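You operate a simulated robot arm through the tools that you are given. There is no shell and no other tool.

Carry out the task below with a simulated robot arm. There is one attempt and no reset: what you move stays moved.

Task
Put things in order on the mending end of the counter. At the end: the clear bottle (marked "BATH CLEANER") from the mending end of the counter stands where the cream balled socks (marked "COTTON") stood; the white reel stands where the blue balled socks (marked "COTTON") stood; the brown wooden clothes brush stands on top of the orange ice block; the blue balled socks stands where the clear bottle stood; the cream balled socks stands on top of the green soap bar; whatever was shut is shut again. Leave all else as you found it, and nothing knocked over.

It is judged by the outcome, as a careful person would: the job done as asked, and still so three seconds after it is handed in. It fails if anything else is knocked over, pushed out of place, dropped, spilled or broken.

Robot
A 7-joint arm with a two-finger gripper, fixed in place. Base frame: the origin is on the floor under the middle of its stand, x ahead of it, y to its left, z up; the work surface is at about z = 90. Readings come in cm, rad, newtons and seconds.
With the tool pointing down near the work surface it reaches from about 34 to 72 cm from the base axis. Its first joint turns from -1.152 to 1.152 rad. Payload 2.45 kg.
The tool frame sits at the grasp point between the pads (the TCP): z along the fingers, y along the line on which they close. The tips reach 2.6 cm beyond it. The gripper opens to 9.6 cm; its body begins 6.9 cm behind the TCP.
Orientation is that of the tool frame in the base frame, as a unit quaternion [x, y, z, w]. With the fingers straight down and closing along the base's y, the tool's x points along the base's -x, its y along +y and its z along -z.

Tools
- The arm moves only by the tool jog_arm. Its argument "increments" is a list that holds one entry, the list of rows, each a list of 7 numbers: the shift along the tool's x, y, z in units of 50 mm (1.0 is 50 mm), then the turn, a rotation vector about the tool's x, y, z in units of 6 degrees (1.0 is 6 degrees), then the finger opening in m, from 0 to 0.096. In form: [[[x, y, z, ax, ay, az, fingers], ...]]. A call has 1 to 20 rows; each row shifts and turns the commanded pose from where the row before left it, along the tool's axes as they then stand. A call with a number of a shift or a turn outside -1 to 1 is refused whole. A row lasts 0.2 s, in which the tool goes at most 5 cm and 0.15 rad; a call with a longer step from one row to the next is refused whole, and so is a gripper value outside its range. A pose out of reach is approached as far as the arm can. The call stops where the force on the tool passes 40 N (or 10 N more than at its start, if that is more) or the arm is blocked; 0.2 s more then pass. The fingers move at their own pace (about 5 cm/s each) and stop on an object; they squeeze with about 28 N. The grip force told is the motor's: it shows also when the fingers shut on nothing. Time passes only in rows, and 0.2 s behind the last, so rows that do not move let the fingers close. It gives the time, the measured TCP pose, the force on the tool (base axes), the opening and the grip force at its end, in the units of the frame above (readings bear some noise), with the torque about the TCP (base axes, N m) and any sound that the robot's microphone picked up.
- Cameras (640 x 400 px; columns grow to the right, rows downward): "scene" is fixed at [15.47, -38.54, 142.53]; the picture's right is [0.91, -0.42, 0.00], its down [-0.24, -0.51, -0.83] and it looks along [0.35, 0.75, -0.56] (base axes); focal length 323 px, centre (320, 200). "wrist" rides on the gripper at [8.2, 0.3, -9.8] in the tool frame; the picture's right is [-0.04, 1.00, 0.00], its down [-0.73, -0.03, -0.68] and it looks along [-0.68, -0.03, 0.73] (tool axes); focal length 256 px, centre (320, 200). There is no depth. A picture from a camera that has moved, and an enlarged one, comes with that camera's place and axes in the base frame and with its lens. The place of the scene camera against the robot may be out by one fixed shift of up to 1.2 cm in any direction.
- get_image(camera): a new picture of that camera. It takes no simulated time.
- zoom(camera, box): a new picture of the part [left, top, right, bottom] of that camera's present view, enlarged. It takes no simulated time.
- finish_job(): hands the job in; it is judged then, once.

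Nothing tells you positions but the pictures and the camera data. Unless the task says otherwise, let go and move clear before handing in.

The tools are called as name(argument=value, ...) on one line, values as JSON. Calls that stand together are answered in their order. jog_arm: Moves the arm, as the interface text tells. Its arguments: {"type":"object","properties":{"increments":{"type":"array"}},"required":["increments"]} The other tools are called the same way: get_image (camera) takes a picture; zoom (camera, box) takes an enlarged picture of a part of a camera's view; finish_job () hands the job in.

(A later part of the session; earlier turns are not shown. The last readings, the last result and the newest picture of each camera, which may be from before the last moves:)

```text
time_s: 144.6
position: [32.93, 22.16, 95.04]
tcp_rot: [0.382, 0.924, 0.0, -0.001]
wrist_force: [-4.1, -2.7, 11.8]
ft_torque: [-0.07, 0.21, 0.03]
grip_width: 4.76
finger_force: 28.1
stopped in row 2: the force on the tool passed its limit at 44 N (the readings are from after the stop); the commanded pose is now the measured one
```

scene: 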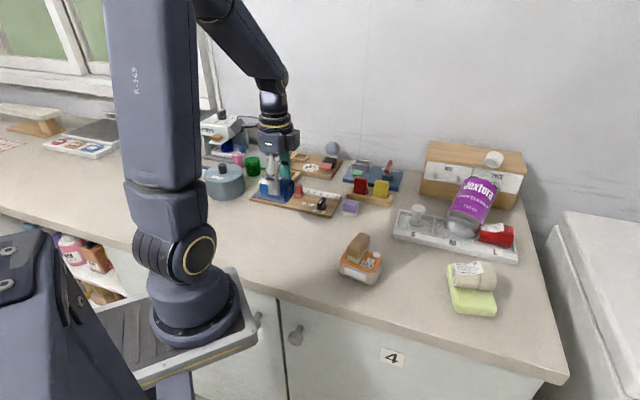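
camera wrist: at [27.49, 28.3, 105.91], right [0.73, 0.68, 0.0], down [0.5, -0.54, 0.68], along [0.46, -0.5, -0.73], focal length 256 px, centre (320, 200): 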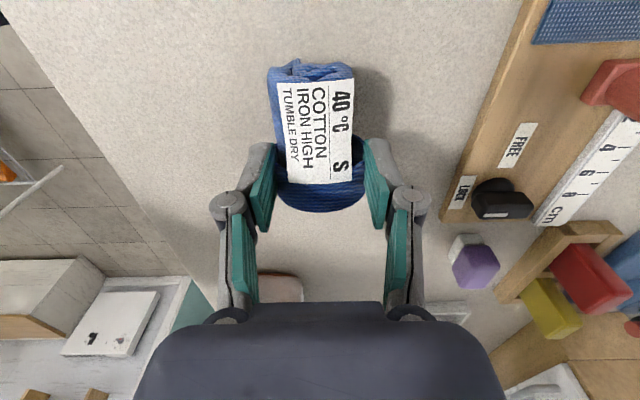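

Contact made. I'll ease off and release the blue socks here.

jog_arm(increments=[[[0, 0, -0.02, 0, 0, 0, 0.02], [0, 0, 0, 0, 0, 0, 0.051], [0, 0, 0, 0, 0, 0, 0.056], [0, 0, 0, 0, 0, 0, 0.062], [0, 0, 0, 0, 0, 0, 0.07], [0, 0, 0, 0, 0, 0, 0.08], [0, 0, -0.2, 0, 0, 0, 0.08], [0, 0, -0.5, 0, 0, 0, 0.08], [0, 0, -0.8, 0, 0, 0, 0.08], [0, 0, -0.8, 0, 0, 0, 0.08]]])

get_image(camera="wrist")

get_image(camera="scene")

```text
time_s: 146.8
position: [32.92, 22.14, 106.85]
tcp_rot: [0.381, 0.924, 0.001, 0.0]
wrist_force: [-0.2, -0.8, 0.6]
ft_torque: [0.01, -0.02, 0.01]
grip_width: 7.98
finger_force: 0.2
```

```text
taken
camera wrist: at [27.5, 28.16, 116.68], right [0.73, 0.68, 0.0], down [0.5, -0.54, 0.68], along [0.46, -0.5, -0.73], focal length 256 px, centre (320, 200)
```

wrist: 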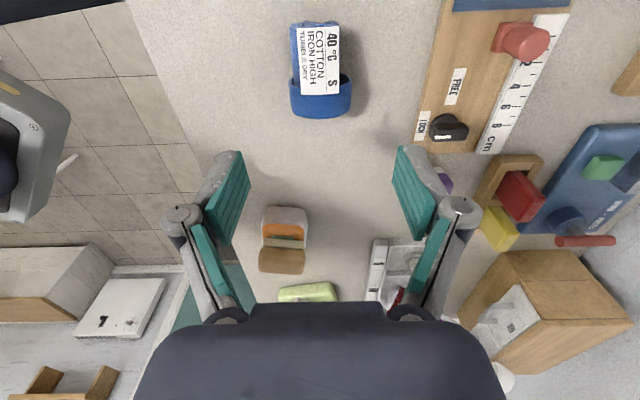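

```text
taken
```

scene: 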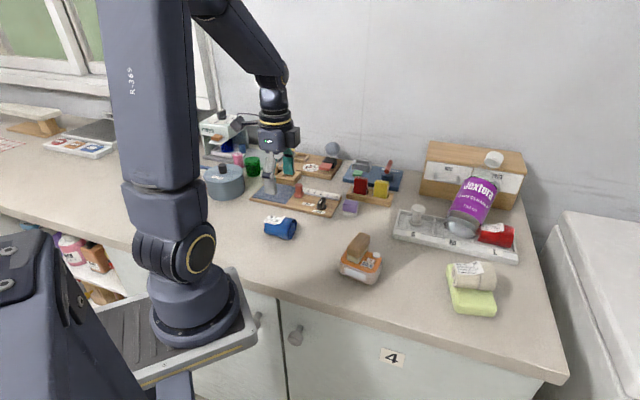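

The blue socks stand where the bottle was. Now I'll turn the hand toward the leaning bottle and look at it closely.

jog_arm(increments=[[[0, 0, -0.6, 0, 0, 0, 0.08], [0, 0, -0.6, 0, 0, -0.9, 0.08], [0, 0, 0, 0, 0, -1, 0.085], [0, 0, 0, 0, 0, -1, 0.085], [0, 0, 0, 0, 0, -1, 0.085], [0, 0, 0, 0, 0, -1, 0.085], [0, 0, 0, 0, 0, -1, 0.085], [0, 0, 0, 0, 0, -1, 0.085], [0, 0, 0, 0, 0, -1, 0.085], [0, 0, 0, 0, 0, -1, 0.085], [0, 0, 0, 0, 0, -1, 0.085], [0, 0, 0, 0, 0, -1, 0.09], [0, 0, 0, 0, 0, -1, 0.096]]])

jog_arm(increments=[[[-0.3, -0.5, 0, 0, 0, 0, 0.096], [-0.395, -0.72, 0, 0, 0, 0, 0.096], [-0.395, -0.72, 0, 0, 0, 0, 0.096], [-0.395, -0.72, 0, 0, 0, 0, 0.096], [-0.395, -0.72, 0, 0, 0, 0, 0.096], [-0.395, -0.72, 0, 0, 0, 0, 0.096], [-0.395, -0.72, 0, 0, 0, 0, 0.096], [-0.395, -0.72, 0, 0, 0, 0, 0.096]]])

get_image(camera="wrist")

```text
time_s: 149.6
position: [33.02, 22.17, 112.72]
tcp_rot: [-0.23, 0.973, -0.001, 0.0]
wrist_force: [-0.9, 0.7, -0.2]
ft_torque: [0.0, 0.02, -0.05]
grip_width: 9.59
finger_force: 0.1
```

```text
time_s: 151.4
position: [59.06, 4.36, 112.74]
tcp_rot: [-0.229, 0.973, 0.0, 0.001]
wrist_force: [0.3, -0.4, 0.0]
ft_torque: [0.02, 0.0, 0.01]
grip_width: 9.58
finger_force: 0.1
```

```text
taken
camera wrist: at [51.67, 1.05, 122.44], right [-0.41, 0.91, 0.0], down [0.67, 0.3, 0.68], along [0.62, 0.28, -0.73], focal length 256 px, centre (320, 200)
```

wrist: 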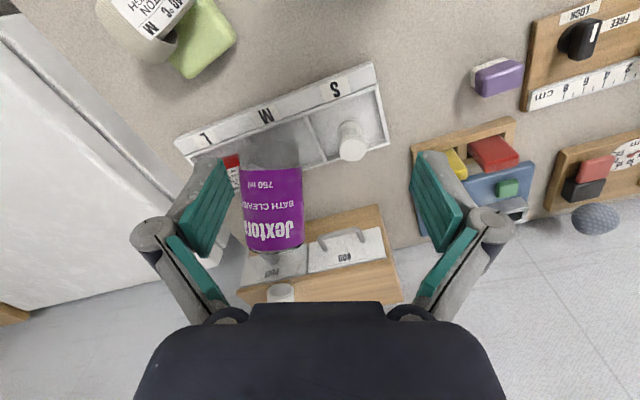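

zoom(camera="wrist", box=[190, 110, 390, 310])

zoom(camera="scene", box=[420, 135, 540, 265])

```text
2.00 times, centred on (290, 210) of wrist
camera zoom: at [51.67, 1.05, 122.44], right [-0.41, 0.91, 0.0], down [0.67, 0.3, 0.68], along [0.62, 0.28, -0.73], focal length 512 px, centre (380, 180)
```

zoom: 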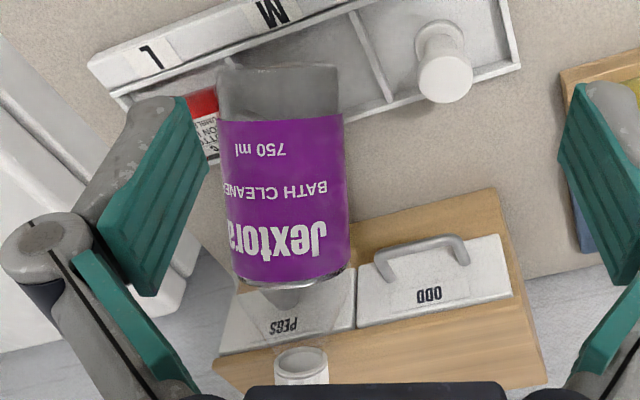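

```text
3.08 times, centred on (480, 200) of scene
camera zoom: at [15.47, -38.54, 142.53], right [0.91, -0.42, 0.0], down [-0.24, -0.51, -0.83], along [0.35, 0.75, -0.56], focal length 993 px, centre (-172, 200)
```

zoom: 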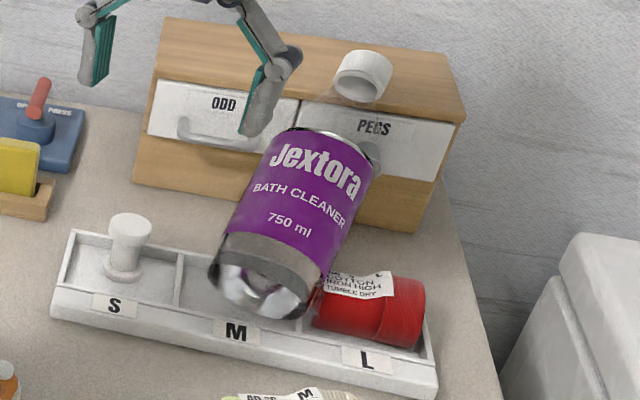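

I can now see the bottle well: axis heading about 27°, roughly 31° above horizontal, resting on the PEGS knob. I'll tilt the hand 25° outward and move to a pre-grip position above its body.

jog_arm(increments=[[[0, 0, 0, 0, -0.9, 0, 0.096], [0, 0, 0, 0, -0.9, 0, 0.096], [0, 0, 0, 0, -0.9, 0, 0.096], [0, 0, 0, 0, -0.9, 0, 0.096], [0, 0, 0, 0, -0.57, 0, 0.096], [-0.4, -0.26, 0.42, 0, 0, 0, 0.096], [-0.4, -0.26, 0.42, 0, 0, 0, 0.096], [-0.4, -0.26, 0.42, 0, 0, 0, 0.096], [-0.4, -0.26, 0.42, 0, 0, 0, 0.096]]])

get_image(camera="wrist")

get_image(camera="scene")

```text
time_s: 153.4
position: [71.06, 4.53, 108.34]
tcp_rot: [-0.223, 0.95, 0.049, 0.212]
wrist_force: [-0.4, -0.8, -0.2]
ft_torque: [-0.01, 0.01, 0.0]
grip_width: 9.6
finger_force: 0.1
```

```text
taken
camera wrist: at [60.68, -0.31, 113.7], right [-0.41, 0.91, 0.02], down [0.35, 0.14, 0.93], along [0.84, 0.39, -0.38], focal length 256 px, centre (320, 200)
```

wrist: 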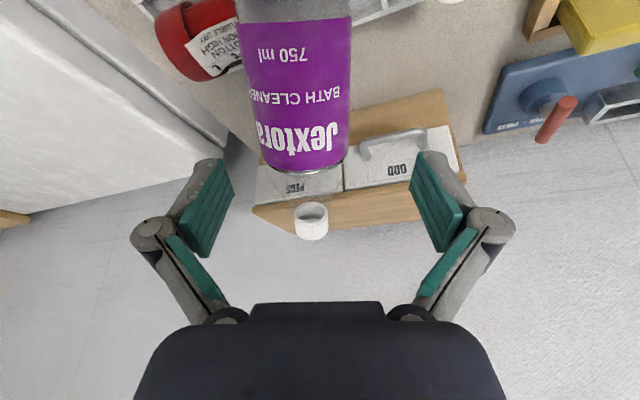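

```text
taken
```

scene: 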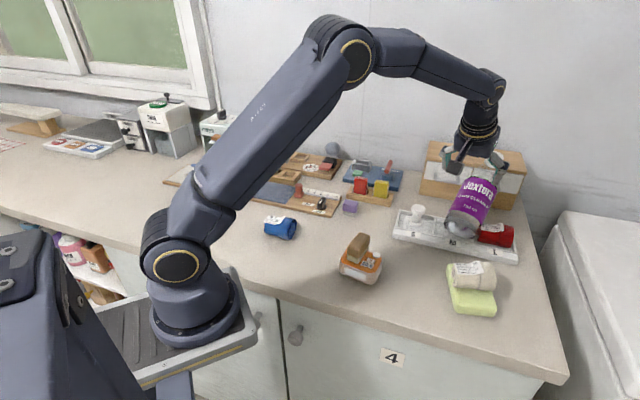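

jog_arm(increments=[[[-0.26, -0.156, 0, 0, 0, 0, 0.096], [-0.26, -0.156, 0.2, 0, 0, 0, 0.096], [0, 0, 0.4, 0, 0, 0, 0.096], [0, 0, 0.4, 0, 0, 0, 0.096]]])

get_image(camera="wrist")

zoom(camera="scene", box=[420, 120, 550, 265])

```text
time_s: 154.4
position: [75.79, 5.02, 104.75]
tcp_rot: [-0.224, 0.95, 0.05, 0.212]
wrist_force: [0.6, 0.0, 0.2]
ft_torque: [0.0, 0.01, 0.01]
grip_width: 9.59
finger_force: 0.0
```

```text
taken
camera wrist: at [65.38, 0.22, 110.2], right [-0.41, 0.91, 0.02], down [0.35, 0.14, 0.93], along [0.84, 0.39, -0.38], focal length 256 px, centre (320, 200)
```

wrist: 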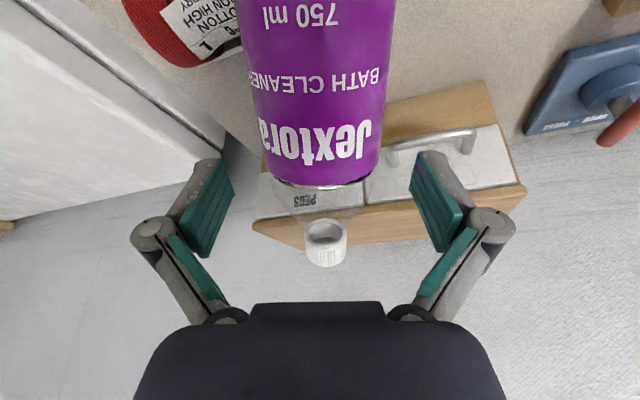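

```text
2.76 times, centred on (485, 192) of scene
camera zoom: at [15.47, -38.54, 142.53], right [0.91, -0.42, 0.0], down [-0.24, -0.51, -0.83], along [0.35, 0.75, -0.56], focal length 890 px, centre (-135, 221)
```

zoom: 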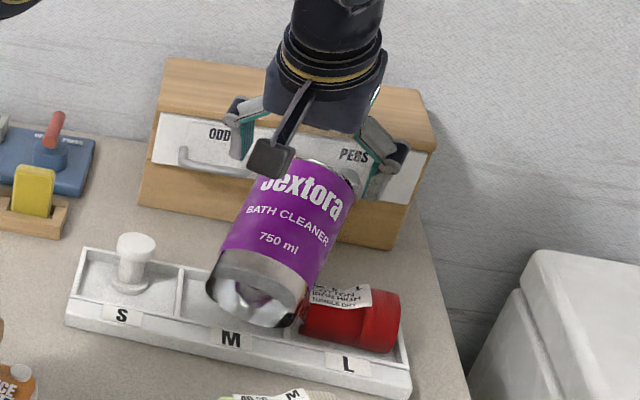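

The bottle is centred between the open fingers. I'll advance along the tool axis until the pads straddle its body.

jog_arm(increments=[[[0, 0, 0.3, 0, 0, 0, 0.096], [0, 0, 0.3, 0, 0, 0, 0.096], [0, 0, 0.3, 0, 0, 0, 0.096], [0, 0, 0.25, 0, 0, 0, 0.096]]])

get_image(camera="wrist")

zoom(camera="scene", box=[420, 120, 550, 265])

```text
time_s: 155.4
position: [77.85, 6.24, 99.87]
tcp_rot: [-0.223, 0.951, 0.049, 0.211]
wrist_force: [-0.2, 0.2, -0.3]
ft_torque: [0.01, 0.01, -0.03]
grip_width: 9.59
finger_force: 0.0
```

```text
taken
camera wrist: at [67.47, 1.34, 105.24], right [-0.41, 0.91, 0.02], down [0.35, 0.14, 0.93], along [0.84, 0.39, -0.38], focal length 256 px, centre (320, 200)
```

wrist: 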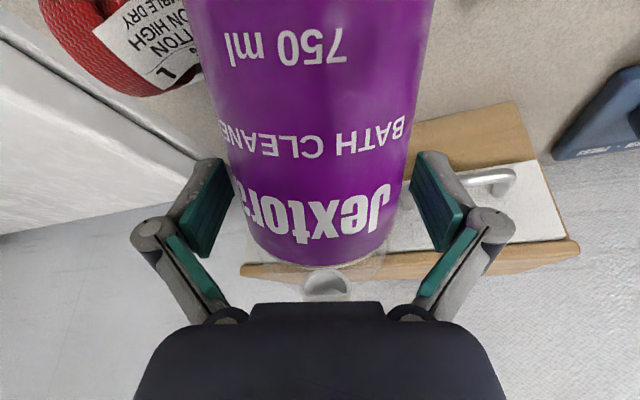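

```text
2.76 times, centred on (485, 192) of scene
camera zoom: at [15.47, -38.54, 142.53], right [0.91, -0.42, 0.0], down [-0.24, -0.51, -0.83], along [0.35, 0.75, -0.56], focal length 890 px, centre (-135, 221)
```

zoom: 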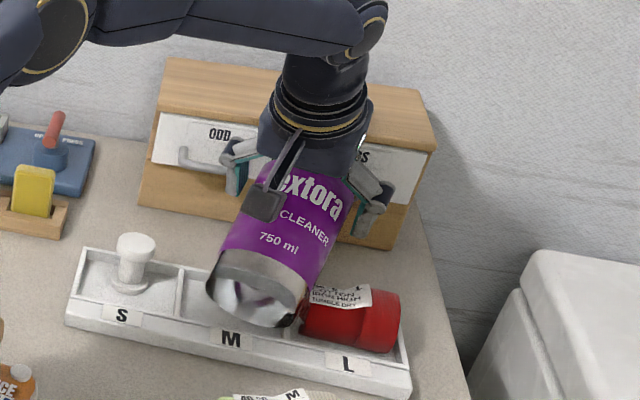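

jog_arm(increments=[[[0, 0, 0.14, 0, 0, 0, 0.096], [0, 0, 0, 0, 0, 0, 0.088], [0, 0, 0, 0, 0, 0, 0.06], [0, 0, 0, 0, 0, 0, 0.03], [0, 0, 0, 0, 0, 0, 0.03], [0, 0, 0, 0, 0, 0, 0.03], [0, 0, 0, 0, 0, 0, 0.03]]])

get_image(camera="wrist")

zoom(camera="scene", box=[420, 120, 550, 265])

```text
time_s: 157.0
position: [78.21, 6.33, 99.2]
tcp_rot: [-0.223, 0.95, 0.05, 0.212]
wrist_force: [-0.3, 0.1, 0.6]
ft_torque: [-0.1, -0.07, 0.14]
grip_width: 7.72
finger_force: 28.0
```

```text
taken
camera wrist: at [67.74, 1.46, 104.6], right [-0.41, 0.91, 0.02], down [0.35, 0.14, 0.93], along [0.84, 0.39, -0.38], focal length 256 px, centre (320, 200)
```

wrist: 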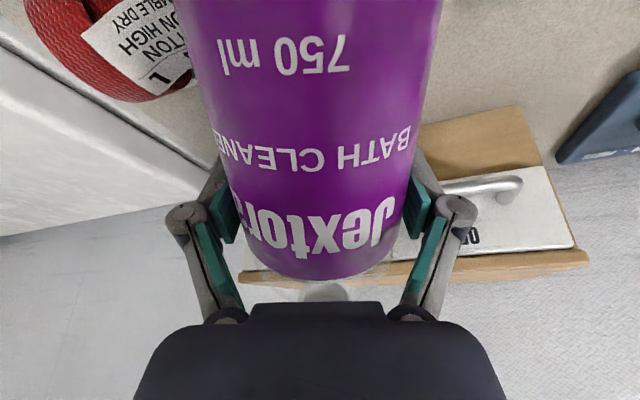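

```text
2.76 times, centred on (485, 192) of scene
camera zoom: at [15.48, -38.54, 142.53], right [0.91, -0.42, 0.0], down [-0.24, -0.51, -0.83], along [0.35, 0.75, -0.56], focal length 890 px, centre (-135, 221)
```

zoom: 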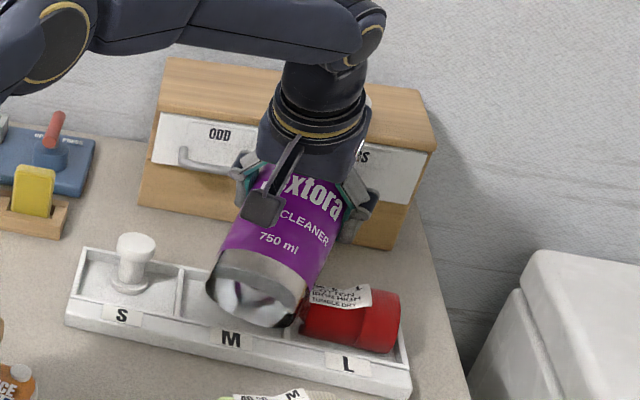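

I have the body at 7.7 cm with full force. I'll lift slowly and check the hold.

jog_arm(increments=[[[-0.02, 0, -0.045, 0, 0, 0, 0.03], [-0.042, 0, -0.09, 0, 0, 0, 0.03], [-0.042, 0, -0.09, 0, 0, 0, 0.03], [-0.042, 0, -0.09, 0, 0, 0, 0.03]]])

get_image(camera="wrist")

zoom(camera="scene", box=[420, 120, 550, 265])

```text
time_s: 158.0
position: [78.28, 6.31, 101.01]
tcp_rot: [-0.224, 0.95, 0.049, 0.211]
wrist_force: [0.2, 0.0, -5.0]
ft_torque: [0.03, -0.1, 0.02]
grip_width: 7.71
finger_force: 28.1
```

```text
taken
camera wrist: at [67.77, 1.4, 106.31], right [-0.41, 0.91, 0.02], down [0.35, 0.14, 0.93], along [0.84, 0.39, -0.38], focal length 256 px, centre (320, 200)
```

wrist: 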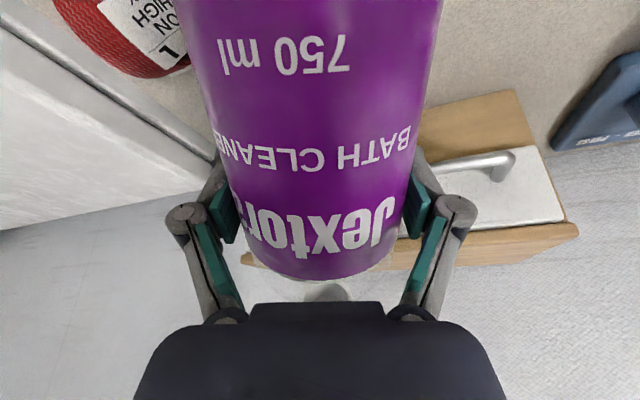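

```text
2.76 times, centred on (485, 192) of scene
camera zoom: at [15.49, -38.54, 142.53], right [0.91, -0.42, 0.0], down [-0.24, -0.51, -0.83], along [0.35, 0.75, -0.56], focal length 890 px, centre (-135, 221)
```

zoom: 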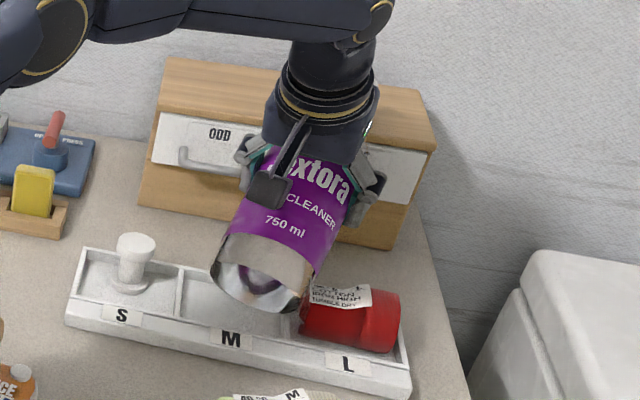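

The bottle is held rigidly near its centre of mass. I'll draw it back clear of the cabinet and tray, then raise it.

jog_arm(increments=[[[0.2, 0, -0.2, 0, 0, 0, 0.03], [0.4, 0, -0.407, 0, 0, 0, 0.03], [0.4, 0, -0.407, 0, 0, 0, 0.03], [0.2, 0, -0.2, 0, 0, 0, 0.03], [-0.169, 0, -0.3625, 0, 0, 0, 0.03], [-0.169, 0, -0.3625, 0, 0, 0, 0.03], [-0.169, 0, -0.3625, 0, 0, 0, 0.03]]])

get_image(camera="scene")

get_image(camera="wrist")

```text
time_s: 159.6
position: [71.03, 2.6, 109.95]
tcp_rot: [-0.224, 0.95, 0.05, 0.212]
wrist_force: [-0.1, 0.2, -5.5]
ft_torque: [0.04, -0.07, 0.03]
grip_width: 7.72
finger_force: 28.5
```

```text
taken
```

scene: 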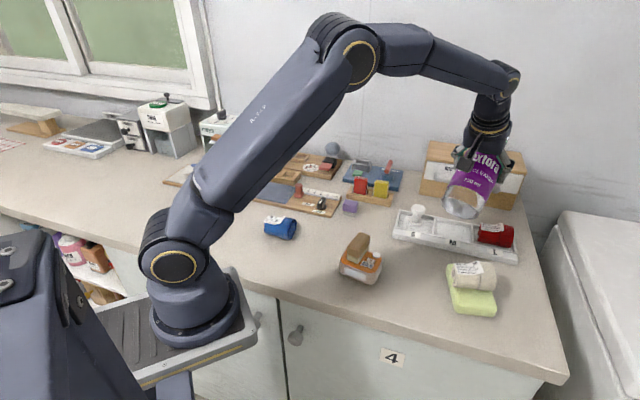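

```text
taken
camera wrist: at [60.67, -2.29, 115.33], right [-0.41, 0.91, 0.02], down [0.35, 0.14, 0.93], along [0.84, 0.39, -0.38], focal length 256 px, centre (320, 200)
```

wrist: 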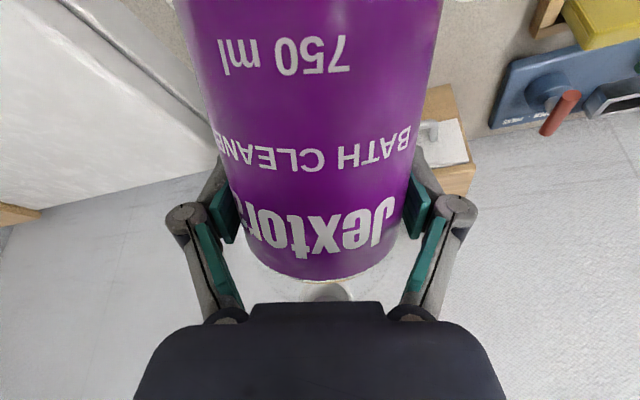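

The bottle is clear, and the tray, reel and red socks look undisturbed. I'll continue inward to open space and turn the heading.

jog_arm(increments=[[[0.3, 0, -0.14, 0, 0, 0, 0.03], [0.6, 0, -0.28, 0, 0, 0, 0.03], [0.6, 0, -0.28, 0, 0, 0, 0.03], [0.5, 0, -0.234, 0, 0, 0, 0.03], [0.175, 0, -0.08, 0, 0, 0, 0.03], [0, 0, 0, -0.3255, 0, -0.6975, 0.03], [0, 0, 0, -0.3255, 0, -0.6975, 0.03], [0, 0, 0, -0.3255, 0, -0.6975, 0.03], [0, 0, 0, -0.3255, 0, -0.6975, 0.03]]])

get_image(camera="scene")

```text
time_s: 161.6
position: [60.24, -2.7, 109.84]
tcp_rot: [-0.375, 0.901, 0.083, 0.2]
wrist_force: [0.1, 0.0, -6.1]
ft_torque: [0.03, -0.09, -0.04]
grip_width: 7.74
finger_force: 28.0
```

```text
taken
```

scene: 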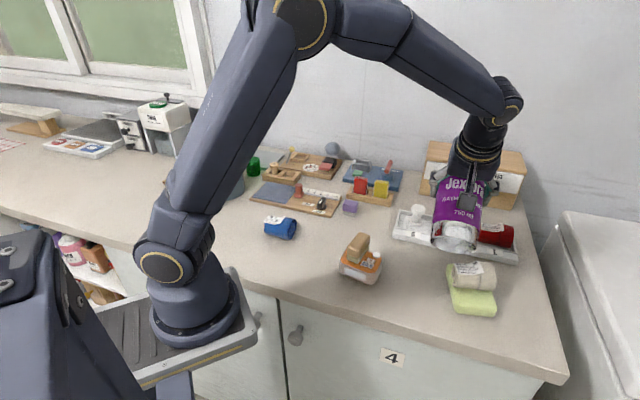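

jog_arm(increments=[[[0, 0, 0, 0, -0.7, 0, 0.03], [0, 0, 0, 0, -0.9, 0, 0.03], [0, 0, 0, 0, -0.9, 0, 0.03], [0, 0, 0, 0, -0.9, 0, 0.03], [0, 0, 0, 0, -0.9, 0, 0.03], [0, 0, 0, 0, -0.7, 0, 0.03]]])

get_image(camera="scene")

get_image(camera="wrist")

```text
time_s: 163.0
position: [60.23, -2.63, 109.84]
tcp_rot: [-0.34, 0.819, 0.176, 0.427]
wrist_force: [0.8, -0.3, -6.1]
ft_torque: [0.0, -0.03, 0.04]
grip_width: 7.72
finger_force: 28.0
```

```text
taken
```

scene: 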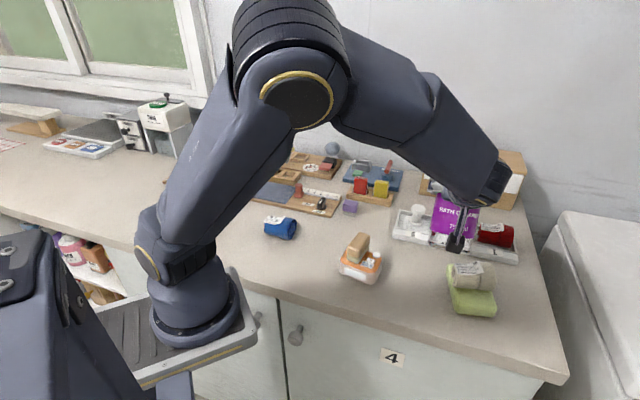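

```text
taken
camera wrist: at [51.12, -11.42, 108.73], right [-0.69, 0.72, 0.03], down [-0.08, -0.12, 0.99], along [0.72, 0.68, 0.14], focal length 256 px, centre (320, 200)
```

wrist: 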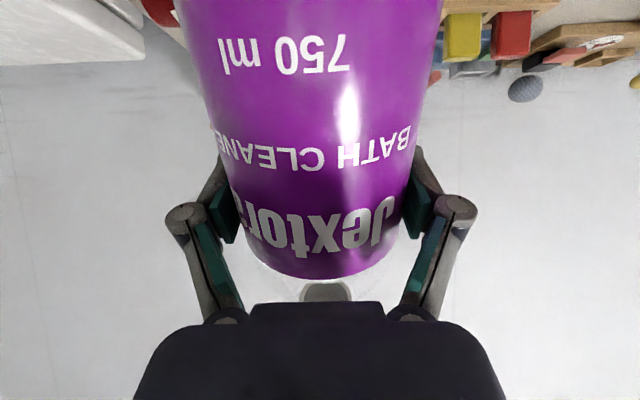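

jog_arm(increments=[[[0, 0, 0, 0, -0.7, 0, 0.03], [0, 0, 0, 0, -0.9, 0, 0.03], [0, 0, 0, 0, -0.9, 0, 0.03], [0, 0, 0, 0, -0.9, 0, 0.03], [0, 0, 0, 0, -0.7, 0, 0.03]]])

get_image(camera="scene")

zoom(camera="scene", box=[410, 100, 540, 280])

get_image(camera="wrist")

```text
time_s: 164.2
position: [60.25, -2.67, 109.85]
tcp_rot: [-0.294, 0.709, 0.245, 0.593]
wrist_force: [0.1, 0.4, -6.0]
ft_torque: [0.0, -0.04, -0.02]
grip_width: 7.74
finger_force: 28.0
```

```text
taken
```

scene: 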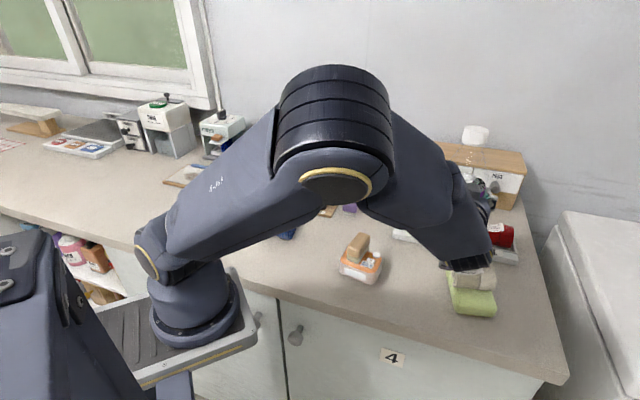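

```text
2.22 times, centred on (475, 190) of scene
camera zoom: at [15.49, -38.54, 142.53], right [0.91, -0.42, 0.0], down [-0.24, -0.51, -0.83], along [0.35, 0.75, -0.56], focal length 717 px, centre (-24, 222)
```

zoom: 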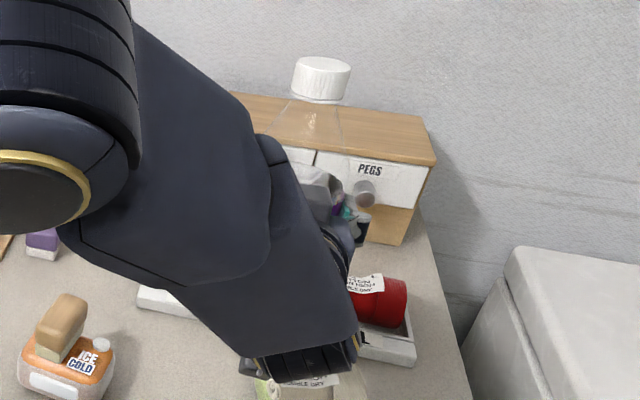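

```text
taken
camera wrist: at [52.22, -10.31, 103.5], right [-0.7, 0.71, 0.04], down [-0.36, -0.4, 0.84], along [0.62, 0.58, 0.54], focal length 256 px, centre (320, 200)
```

wrist: 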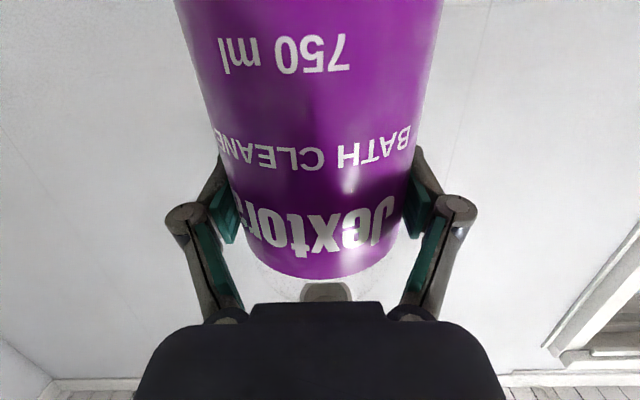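

zoom(camera="wrist", box=[150, 0, 470, 200])

zoom(camera="wrist", box=[200, 180, 440, 320])

```text
2.00 times, centred on (310, 100) of wrist
camera zoom: at [52.22, -10.31, 103.5], right [-0.7, 0.71, 0.04], down [-0.36, -0.4, 0.84], along [0.62, 0.58, 0.54], focal length 512 px, centre (340, 400)
```

zoom: 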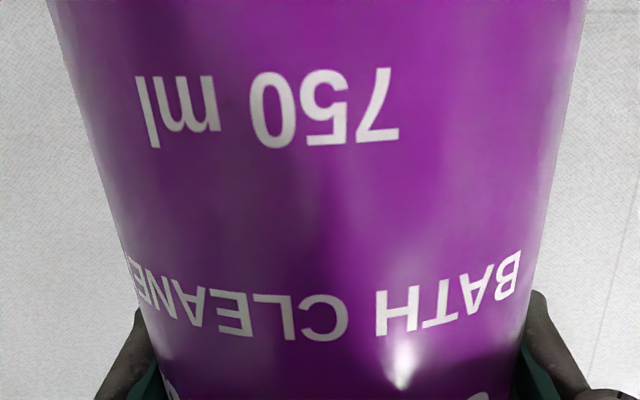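

```text
2.67 times, centred on (320, 250) of wrist
camera zoom: at [52.22, -10.31, 103.5], right [-0.7, 0.71, 0.04], down [-0.36, -0.4, 0.84], along [0.62, 0.58, 0.54], focal length 683 px, centre (320, 67)
```

zoom: 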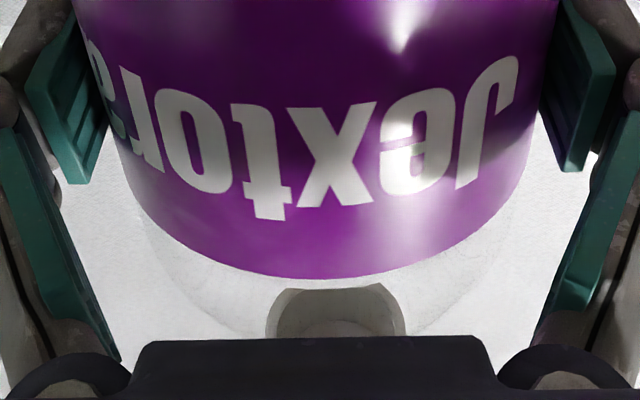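

The bottle is now essentially upright in a side grip with the tool nearly horizontal. I'll trim the angle slightly, shift over clear counter near (56.5, 1.5) and lower it.

jog_arm(increments=[[[0, 0, 0, 0, -0.25, 0, 0.03], [0, 0.3, 0, 0, 0, 0, 0.03], [0, 0.5, 0, 0, 0, 0, 0.03], [0, 0.32, 0, 0, 0, 0, 0.03], [0.3, 0, 0.045, 0, 0, 0, 0.03], [0.5, 0, 0.077, 0, 0, 0, 0.03], [0.5, 0, 0.077, 0, 0, 0, 0.03], [0.3, 0, 0.045, 0, 0, 0, 0.03]]])

get_image(camera="scene")

get_image(camera="wrist")

```text
time_s: 166.0
position: [56.28, 1.17, 101.82]
tcp_rot: [-0.291, 0.702, 0.249, 0.6]
wrist_force: [-0.5, -0.5, -5.5]
ft_torque: [-0.03, 0.02, 0.04]
grip_width: 7.73
finger_force: 27.7
```

```text
taken
```

scene: 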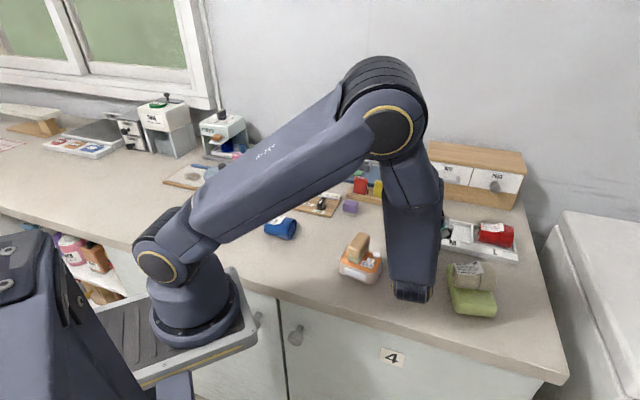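

```text
taken
camera wrist: at [48.38, -6.34, 95.24], right [-0.7, 0.71, 0.04], down [-0.37, -0.41, 0.83], along [0.61, 0.57, 0.56], focal length 256 px, centre (320, 200)
```

wrist: 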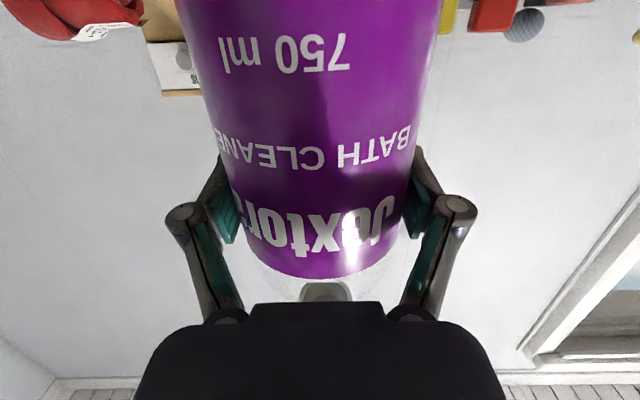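

jog_arm(increments=[[[0.15, 0, 0.023, 0, 0, 0, 0.03], [0.1, 0, 0.015, 0, 0, 0, 0.03], [0, 0, 0, 0, 0, 0, 0.03]]])

jog_arm(increments=[[[0.06, 0, 0.009, 0, 0, 0, 0.03], [0, 0, 0, 0, 0, 0, 0.03]]])

```text
time_s: 166.8
position: [56.33, 1.2, 100.73]
tcp_rot: [-0.291, 0.7, 0.249, 0.603]
wrist_force: [-1.9, -5.0, 23.1]
ft_torque: [0.11, -0.18, 0.01]
grip_width: 7.75
finger_force: 27.6
```

```text
time_s: 167.4
position: [56.24, 1.18, 100.39]
tcp_rot: [-0.29, 0.699, 0.249, 0.604]
wrist_force: [5.7, -7.6, 26.6]
ft_torque: [-0.08, -0.17, 0.04]
grip_width: 7.74
finger_force: 28.2
```

jog_arm(increments=[[[-0.05, 0, -0.0076, 0, 0, 0, 0.03], [-0.03, 0, -0.0045, 0, 0, 0, 0.03], [0, 0, 0, 0, 0, 0, 0.03]]])

get_image(camera="wrist")

zoom(camera="scene", box=[370, 100, 500, 300])

```text
time_s: 168.2
position: [56.26, 1.34, 100.38]
tcp_rot: [-0.291, 0.704, 0.251, 0.598]
wrist_force: [0.2, 0.0, -5.5]
ft_torque: [0.04, -0.03, 0.0]
grip_width: 7.72
finger_force: 28.0
```

```text
taken
camera wrist: at [48.17, -6.16, 93.86], right [-0.7, 0.71, 0.04], down [-0.37, -0.42, 0.83], along [0.61, 0.57, 0.55], focal length 256 px, centre (320, 200)
```

wrist: 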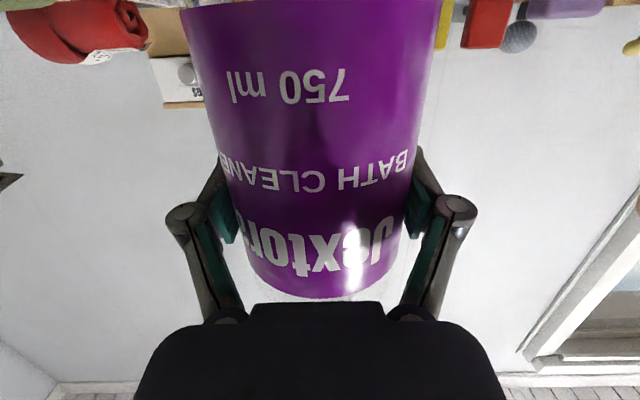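

```text
2.00 times, centred on (435, 200) of scene
camera zoom: at [15.48, -38.54, 142.53], right [0.91, -0.42, 0.0], down [-0.24, -0.51, -0.83], along [0.35, 0.75, -0.56], focal length 645 px, centre (90, 200)
```

zoom: 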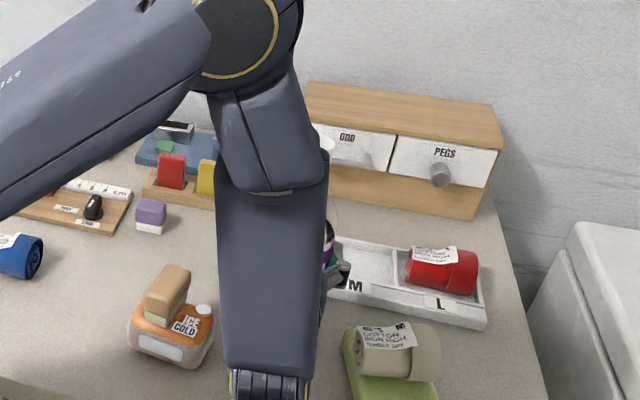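

jog_arm(increments=[[[0.02, 0, 0.003, 0, 0, 0, 0.03], [0, 0, 0, 0, 0, 0, 0.03]]])

jog_arm(increments=[[[0.02, 0, 0.003, 0, 0, 0, 0.03], [0, 0, 0, 0, 0, 0, 0.03]]])

```text
time_s: 168.8
position: [56.25, 1.44, 100.51]
tcp_rot: [-0.291, 0.702, 0.249, 0.601]
wrist_force: [0.3, 0.0, -5.2]
ft_torque: [0.01, -0.03, 0.03]
grip_width: 7.73
finger_force: 27.9
```

```text
time_s: 169.4
position: [56.23, 1.35, 100.4]
tcp_rot: [-0.29, 0.702, 0.248, 0.601]
wrist_force: [-0.9, -1.0, -3.8]
ft_torque: [0.04, 0.08, -0.02]
grip_width: 7.69
finger_force: 28.3
```

jog_arm(increments=[[[0.016, 0, 0.0025, 0, 0, 0, 0.03], [0, 0, 0, 0, 0, 0, 0.03]]])

```text
time_s: 170.0
position: [56.32, 1.28, 100.3]
tcp_rot: [-0.291, 0.7, 0.25, 0.602]
wrist_force: [-0.6, 2.2, 0.5]
ft_torque: [0.22, 0.08, -0.09]
grip_width: 7.71
finger_force: 28.1
```

The bottle's weight is now on the counter. I'll open the fingers a little, keeping them as a cage, and check it stays put.

jog_arm(increments=[[[0, 0, 0, 0, 0, 0, 0.079], [0, 0, 0, 0, 0, 0, 0.081], [0, 0, 0, 0, 0, 0, 0.081]]])

get_image(camera="wrist")

```text
time_s: 170.8
position: [56.33, 1.27, 100.41]
tcp_rot: [-0.29, 0.701, 0.249, 0.602]
wrist_force: [-0.2, 0.7, -0.1]
ft_torque: [-0.04, 0.01, -0.01]
grip_width: 8.08
finger_force: 0.0
```

```text
taken
camera wrist: at [48.37, -6.27, 93.74], right [-0.7, 0.71, 0.04], down [-0.37, -0.42, 0.83], along [0.61, 0.57, 0.56], focal length 256 px, centre (320, 200)
```

wrist: 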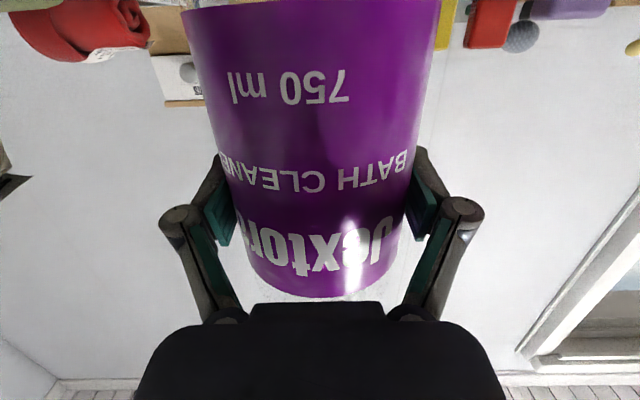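

jog_arm(increments=[[[0, 0, 0, 0, 0, 0, 0.088], [0, 0, 0, 0, 0, 0, 0.096], [0, 0, 0, 0, 0, 0, 0.096], [0.015, 0, -0.1, 0, 0, 0, 0.096], [0.045, 0, -0.3, 0, 0, 0, 0.096], [0.076, 0, -0.5, 0, 0, 0, 0.096], [0.09, 0, -0.6, 0, 0, 0, 0.096], [0.09, 0, -0.6, 0, 0, 0, 0.096]]])

get_image(camera="wrist")

get_image(camera="scene")

```text
time_s: 172.6
position: [48.74, -6.19, 100.48]
tcp_rot: [-0.291, 0.701, 0.249, 0.601]
wrist_force: [-0.6, 0.0, -0.9]
ft_torque: [0.0, -0.03, -0.01]
grip_width: 9.64
finger_force: 0.0
```

```text
taken
camera wrist: at [40.78, -13.76, 93.83], right [-0.7, 0.71, 0.04], down [-0.37, -0.42, 0.83], along [0.61, 0.57, 0.56], focal length 256 px, centre (320, 200)
```

wrist: 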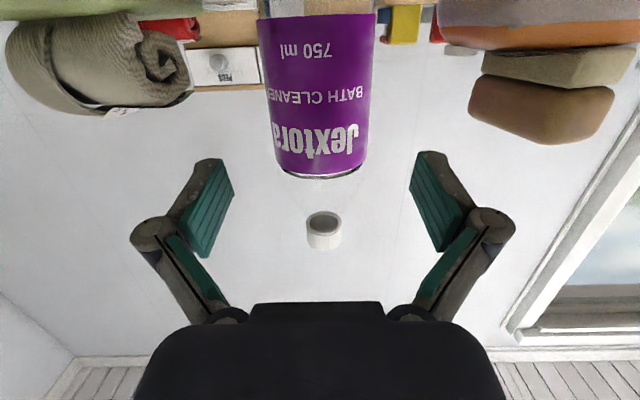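

```text
taken
```

scene: 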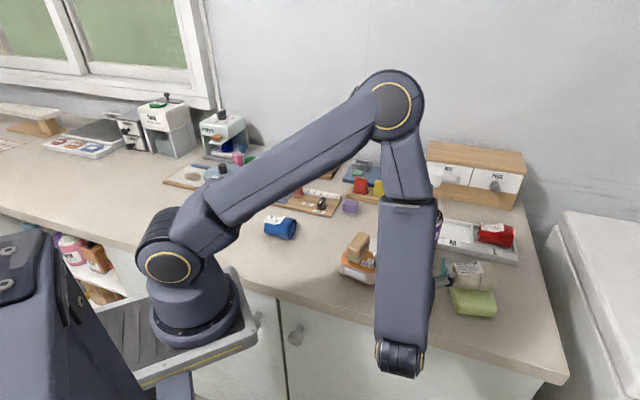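

The bottle stands upright on the counter again. I'll raise the hand well clear and bring it back to vertical.

jog_arm(increments=[[[-0.4, 0, -0.061, 0, 0, 0, 0.09], [-0.8, 0, -0.122, 0, 0, 0, 0.08], [-0.8, 0, -0.122, 0, 0, 0, 0.07], [-0.8, 0, -0.122, 0, 0, 0, 0.065], [-0.7, 0, -0.107, 0, 0, 0, 0.065]]])

jog_arm(increments=[[[0, 0, 0, 0, 1, 0, 0.065], [0, 0, 0, 0, 1, 0, 0.065], [0, 0, 0, 0, 1, 0, 0.065], [0, 0, 0, 0, 1, 0, 0.065], [0, 0, 0, 0, 1, 0, 0.065], [0, 0, 0, 0, 1, 0, 0.065], [0, 0, 0, 0, 1, 0, 0.065], [0, 0, 0, 0, 1, 0, 0.065], [0, 0, 0, 0, 1, 0, 0.065], [0, 0, 0, 0, 1, 0, 0.065], [0, 0, 0, 0, 1, 0, 0.065], [0, 0, 0, 0, 1, 0, 0.065], [0, 0, 0, 0, 1, 0, 0.065], [0, 0, 0, 0, 0.55, 0, 0.065]]])

get_image(camera="wrist")

get_image(camera="scene")

```text
time_s: 173.8
position: [48.67, -6.25, 117.99]
tcp_rot: [-0.292, 0.701, 0.25, 0.6]
wrist_force: [0.2, -0.9, -0.3]
ft_torque: [0.0, -0.01, 0.03]
grip_width: 6.5
finger_force: 0.0
```

```text
time_s: 176.8
position: [48.88, -6.08, 117.95]
tcp_rot: [-0.384, 0.924, -0.001, -0.001]
wrist_force: [-0.6, 0.1, -0.2]
ft_torque: [-0.03, 0.05, 0.02]
grip_width: 6.48
finger_force: 0.1
```

```text
taken
camera wrist: at [42.89, -11.64, 127.83], right [-0.68, 0.73, 0.0], down [0.54, 0.5, 0.68], along [0.5, 0.46, -0.74], focal length 256 px, centre (320, 200)
```

wrist: 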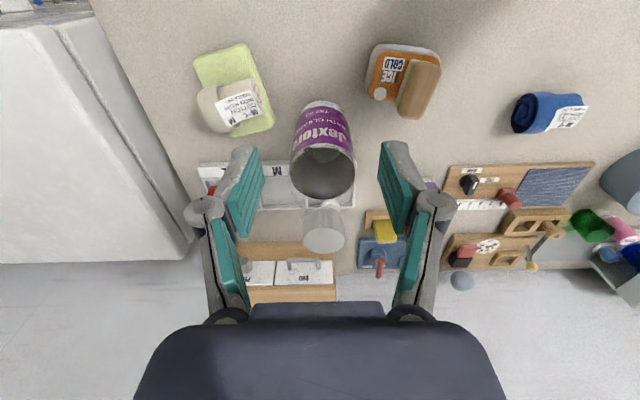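

```text
taken
```

scene: 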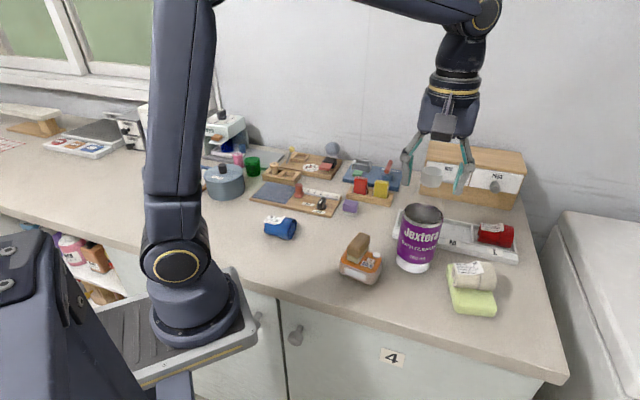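

The bottle stands at about (56.5, 1.5) and everything else looks in place. For the next try I'll grip the cap with the fingers closing across the tray's depth, so the critical direction is centred by the grip. First I'll turn to -45° and re-measure slot M from close up.

jog_arm(increments=[[[0, 0, 0, 0, 0, 1, 0.065], [0, 0, 0, 0, 0, 1, 0.065], [0, 0, 0, 0, 0, 1, 0.065], [0, 0, 0, 0, 0, 1, 0.065], [0, 0, 0, 0, 0, 1, 0.065], [0, 0, 0, 0, 0, 1, 0.065], [0, 0, 0, 0, 0, 1, 0.065], [0, 0, 0, 0, 0, 1, 0.065], [0, 0, 0, 0, 0, 1, 0.065], [0, 0, 0, 0, 0, 1, 0.065], [0, 0, 0, 0, 0, 1, 0.065], [0, 0, 0, 0, 0, 1, 0.065], [0, 0, 0, 0, 0, 1, 0.065], [0, 0, 0, 0, 0, 1, 0.065], [0, 0, 0, 0, 0, 1, 0.065]]])

get_image(camera="wrist")

```text
time_s: 180.0
position: [48.91, -6.26, 118.04]
tcp_rot: [0.384, 0.923, -0.001, 0.0]
wrist_force: [-0.2, -0.1, 0.2]
ft_torque: [-0.01, 0.0, 0.03]
grip_width: 6.48
finger_force: 0.1
```

```text
taken
camera wrist: at [43.33, -0.15, 127.85], right [0.74, 0.68, 0.0], down [0.5, -0.54, 0.68], along [0.46, -0.5, -0.73], focal length 256 px, centre (320, 200)
```

wrist: 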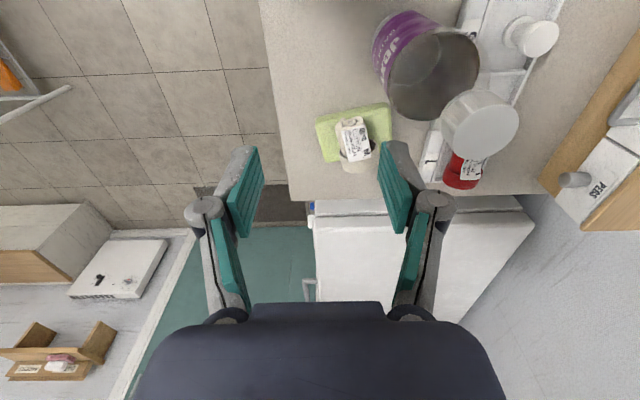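

jog_arm(increments=[[[-0.7, 0.533, 0, 0, 0, 0, 0.065], [-0.7, 0.533, 0, 0, 0, 0, 0.065], [-0.7, 0.533, 0, 0, 0, 0, 0.065], [0.13, 0.65, 0.65, 0, 0, 0, 0.065], [0.13, 0.65, 0.65, 0, 0, 0, 0.065], [0.13, 0.65, 0.65, 0, 0, 0, 0.065], [0.13, 0.65, 0.65, 0, 0, 0, 0.065], [0, 0.27, 0.4, 0, 0, 0, 0.065], [0, 0, 0.4, 0, 0, 0, 0.065], [0, 0, 0, 0, 0, 0, 0.065]]])

get_image(camera="wrist")

zoom(camera="scene", box=[380, 150, 540, 320])

```text
time_s: 182.2
position: [70.32, 3.95, 100.8]
tcp_rot: [0.382, 0.924, -0.001, 0.0]
wrist_force: [-0.5, -0.5, 0.6]
ft_torque: [-0.02, -0.01, 0.0]
grip_width: 6.5
finger_force: 0.1
```

```text
taken
camera wrist: at [64.77, 10.0, 110.6], right [0.73, 0.68, 0.0], down [0.5, -0.54, 0.68], along [0.46, -0.5, -0.73], focal length 256 px, centre (320, 200)
```

wrist: 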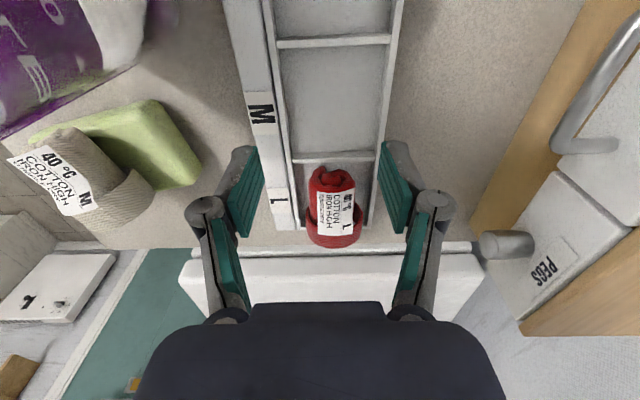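

```text
2.35 times, centred on (460, 235) of scene
camera zoom: at [15.47, -38.54, 142.53], right [0.91, -0.42, 0.0], down [-0.24, -0.51, -0.83], along [0.35, 0.75, -0.56], focal length 759 px, centre (-9, 118)
```

zoom: 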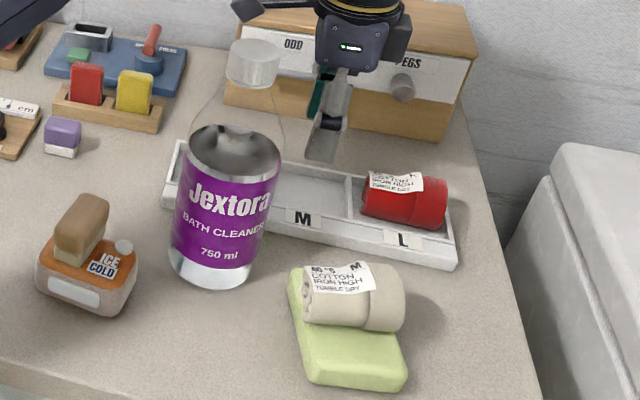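

zoom(camera="wrist", box=[250, 20, 410, 170])

```text
2.67 times, centred on (330, 95) of wrist
camera zoom: at [64.77, 10.0, 110.6], right [0.73, 0.68, 0.0], down [0.5, -0.54, 0.68], along [0.46, -0.5, -0.73], focal length 683 px, centre (293, 480)
```

zoom: 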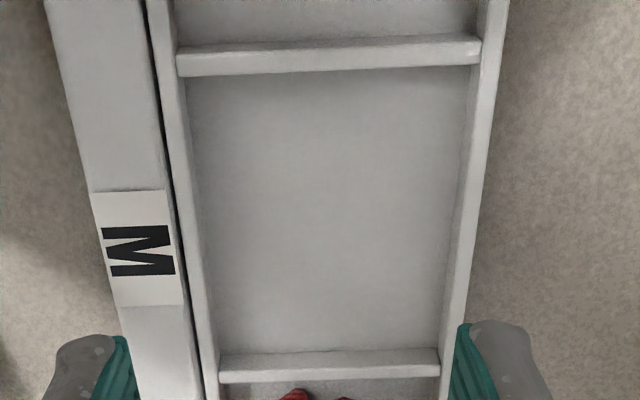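

jog_arm(increments=[[[0, 0.194, 0, 0, 0, 0, 0.065], [0, 0, 0, 0, 0, 0, 0.065]]])

zoom(camera="wrist", box=[250, 20, 410, 170])

jog_arm(increments=[[[0, 0, 0, 0, 0, 0, 0.065]]])

jog_arm(increments=[[[0, 0, 0, 0, 0, 0, 0.065]]])

jog_arm(increments=[[[0, 0, 0, 0, 0, 0, 0.065]]])

```text
time_s: 182.8
position: [70.87, 4.71, 100.81]
tcp_rot: [0.383, 0.924, -0.001, 0.0]
wrist_force: [0.3, -0.1, -0.4]
ft_torque: [0.01, -0.02, 0.0]
grip_width: 6.52
finger_force: 0.0
```

```text
2.67 times, centred on (330, 95) of wrist
camera zoom: at [65.41, 10.73, 110.62], right [0.73, 0.68, 0.0], down [0.5, -0.54, 0.68], along [0.46, -0.5, -0.73], focal length 683 px, centre (293, 480)
```

zoom: 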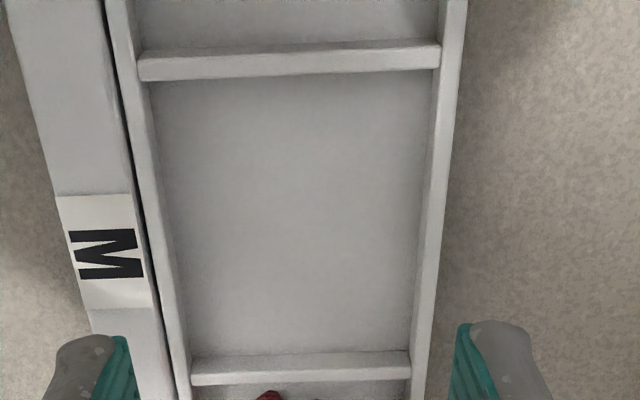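

```text
time_s: 183.2
position: [70.82, 4.69, 100.84]
tcp_rot: [0.382, 0.924, -0.001, 0.0]
wrist_force: [-0.4, 0.5, 2.0]
ft_torque: [-0.01, 0.0, 0.02]
grip_width: 6.53
finger_force: 0.1
```

```text
time_s: 183.6
position: [70.84, 4.74, 100.92]
tcp_rot: [0.382, 0.924, 0.0, 0.0]
wrist_force: [0.0, 0.4, -0.2]
ft_torque: [0.01, -0.02, 0.01]
grip_width: 6.49
finger_force: 0.1
```

```text
time_s: 184.0
position: [70.94, 4.69, 100.85]
tcp_rot: [0.381, 0.924, -0.001, -0.001]
wrist_force: [0.2, 0.8, 0.7]
ft_torque: [0.02, -0.04, 0.0]
grip_width: 6.51
finger_force: 0.0
```

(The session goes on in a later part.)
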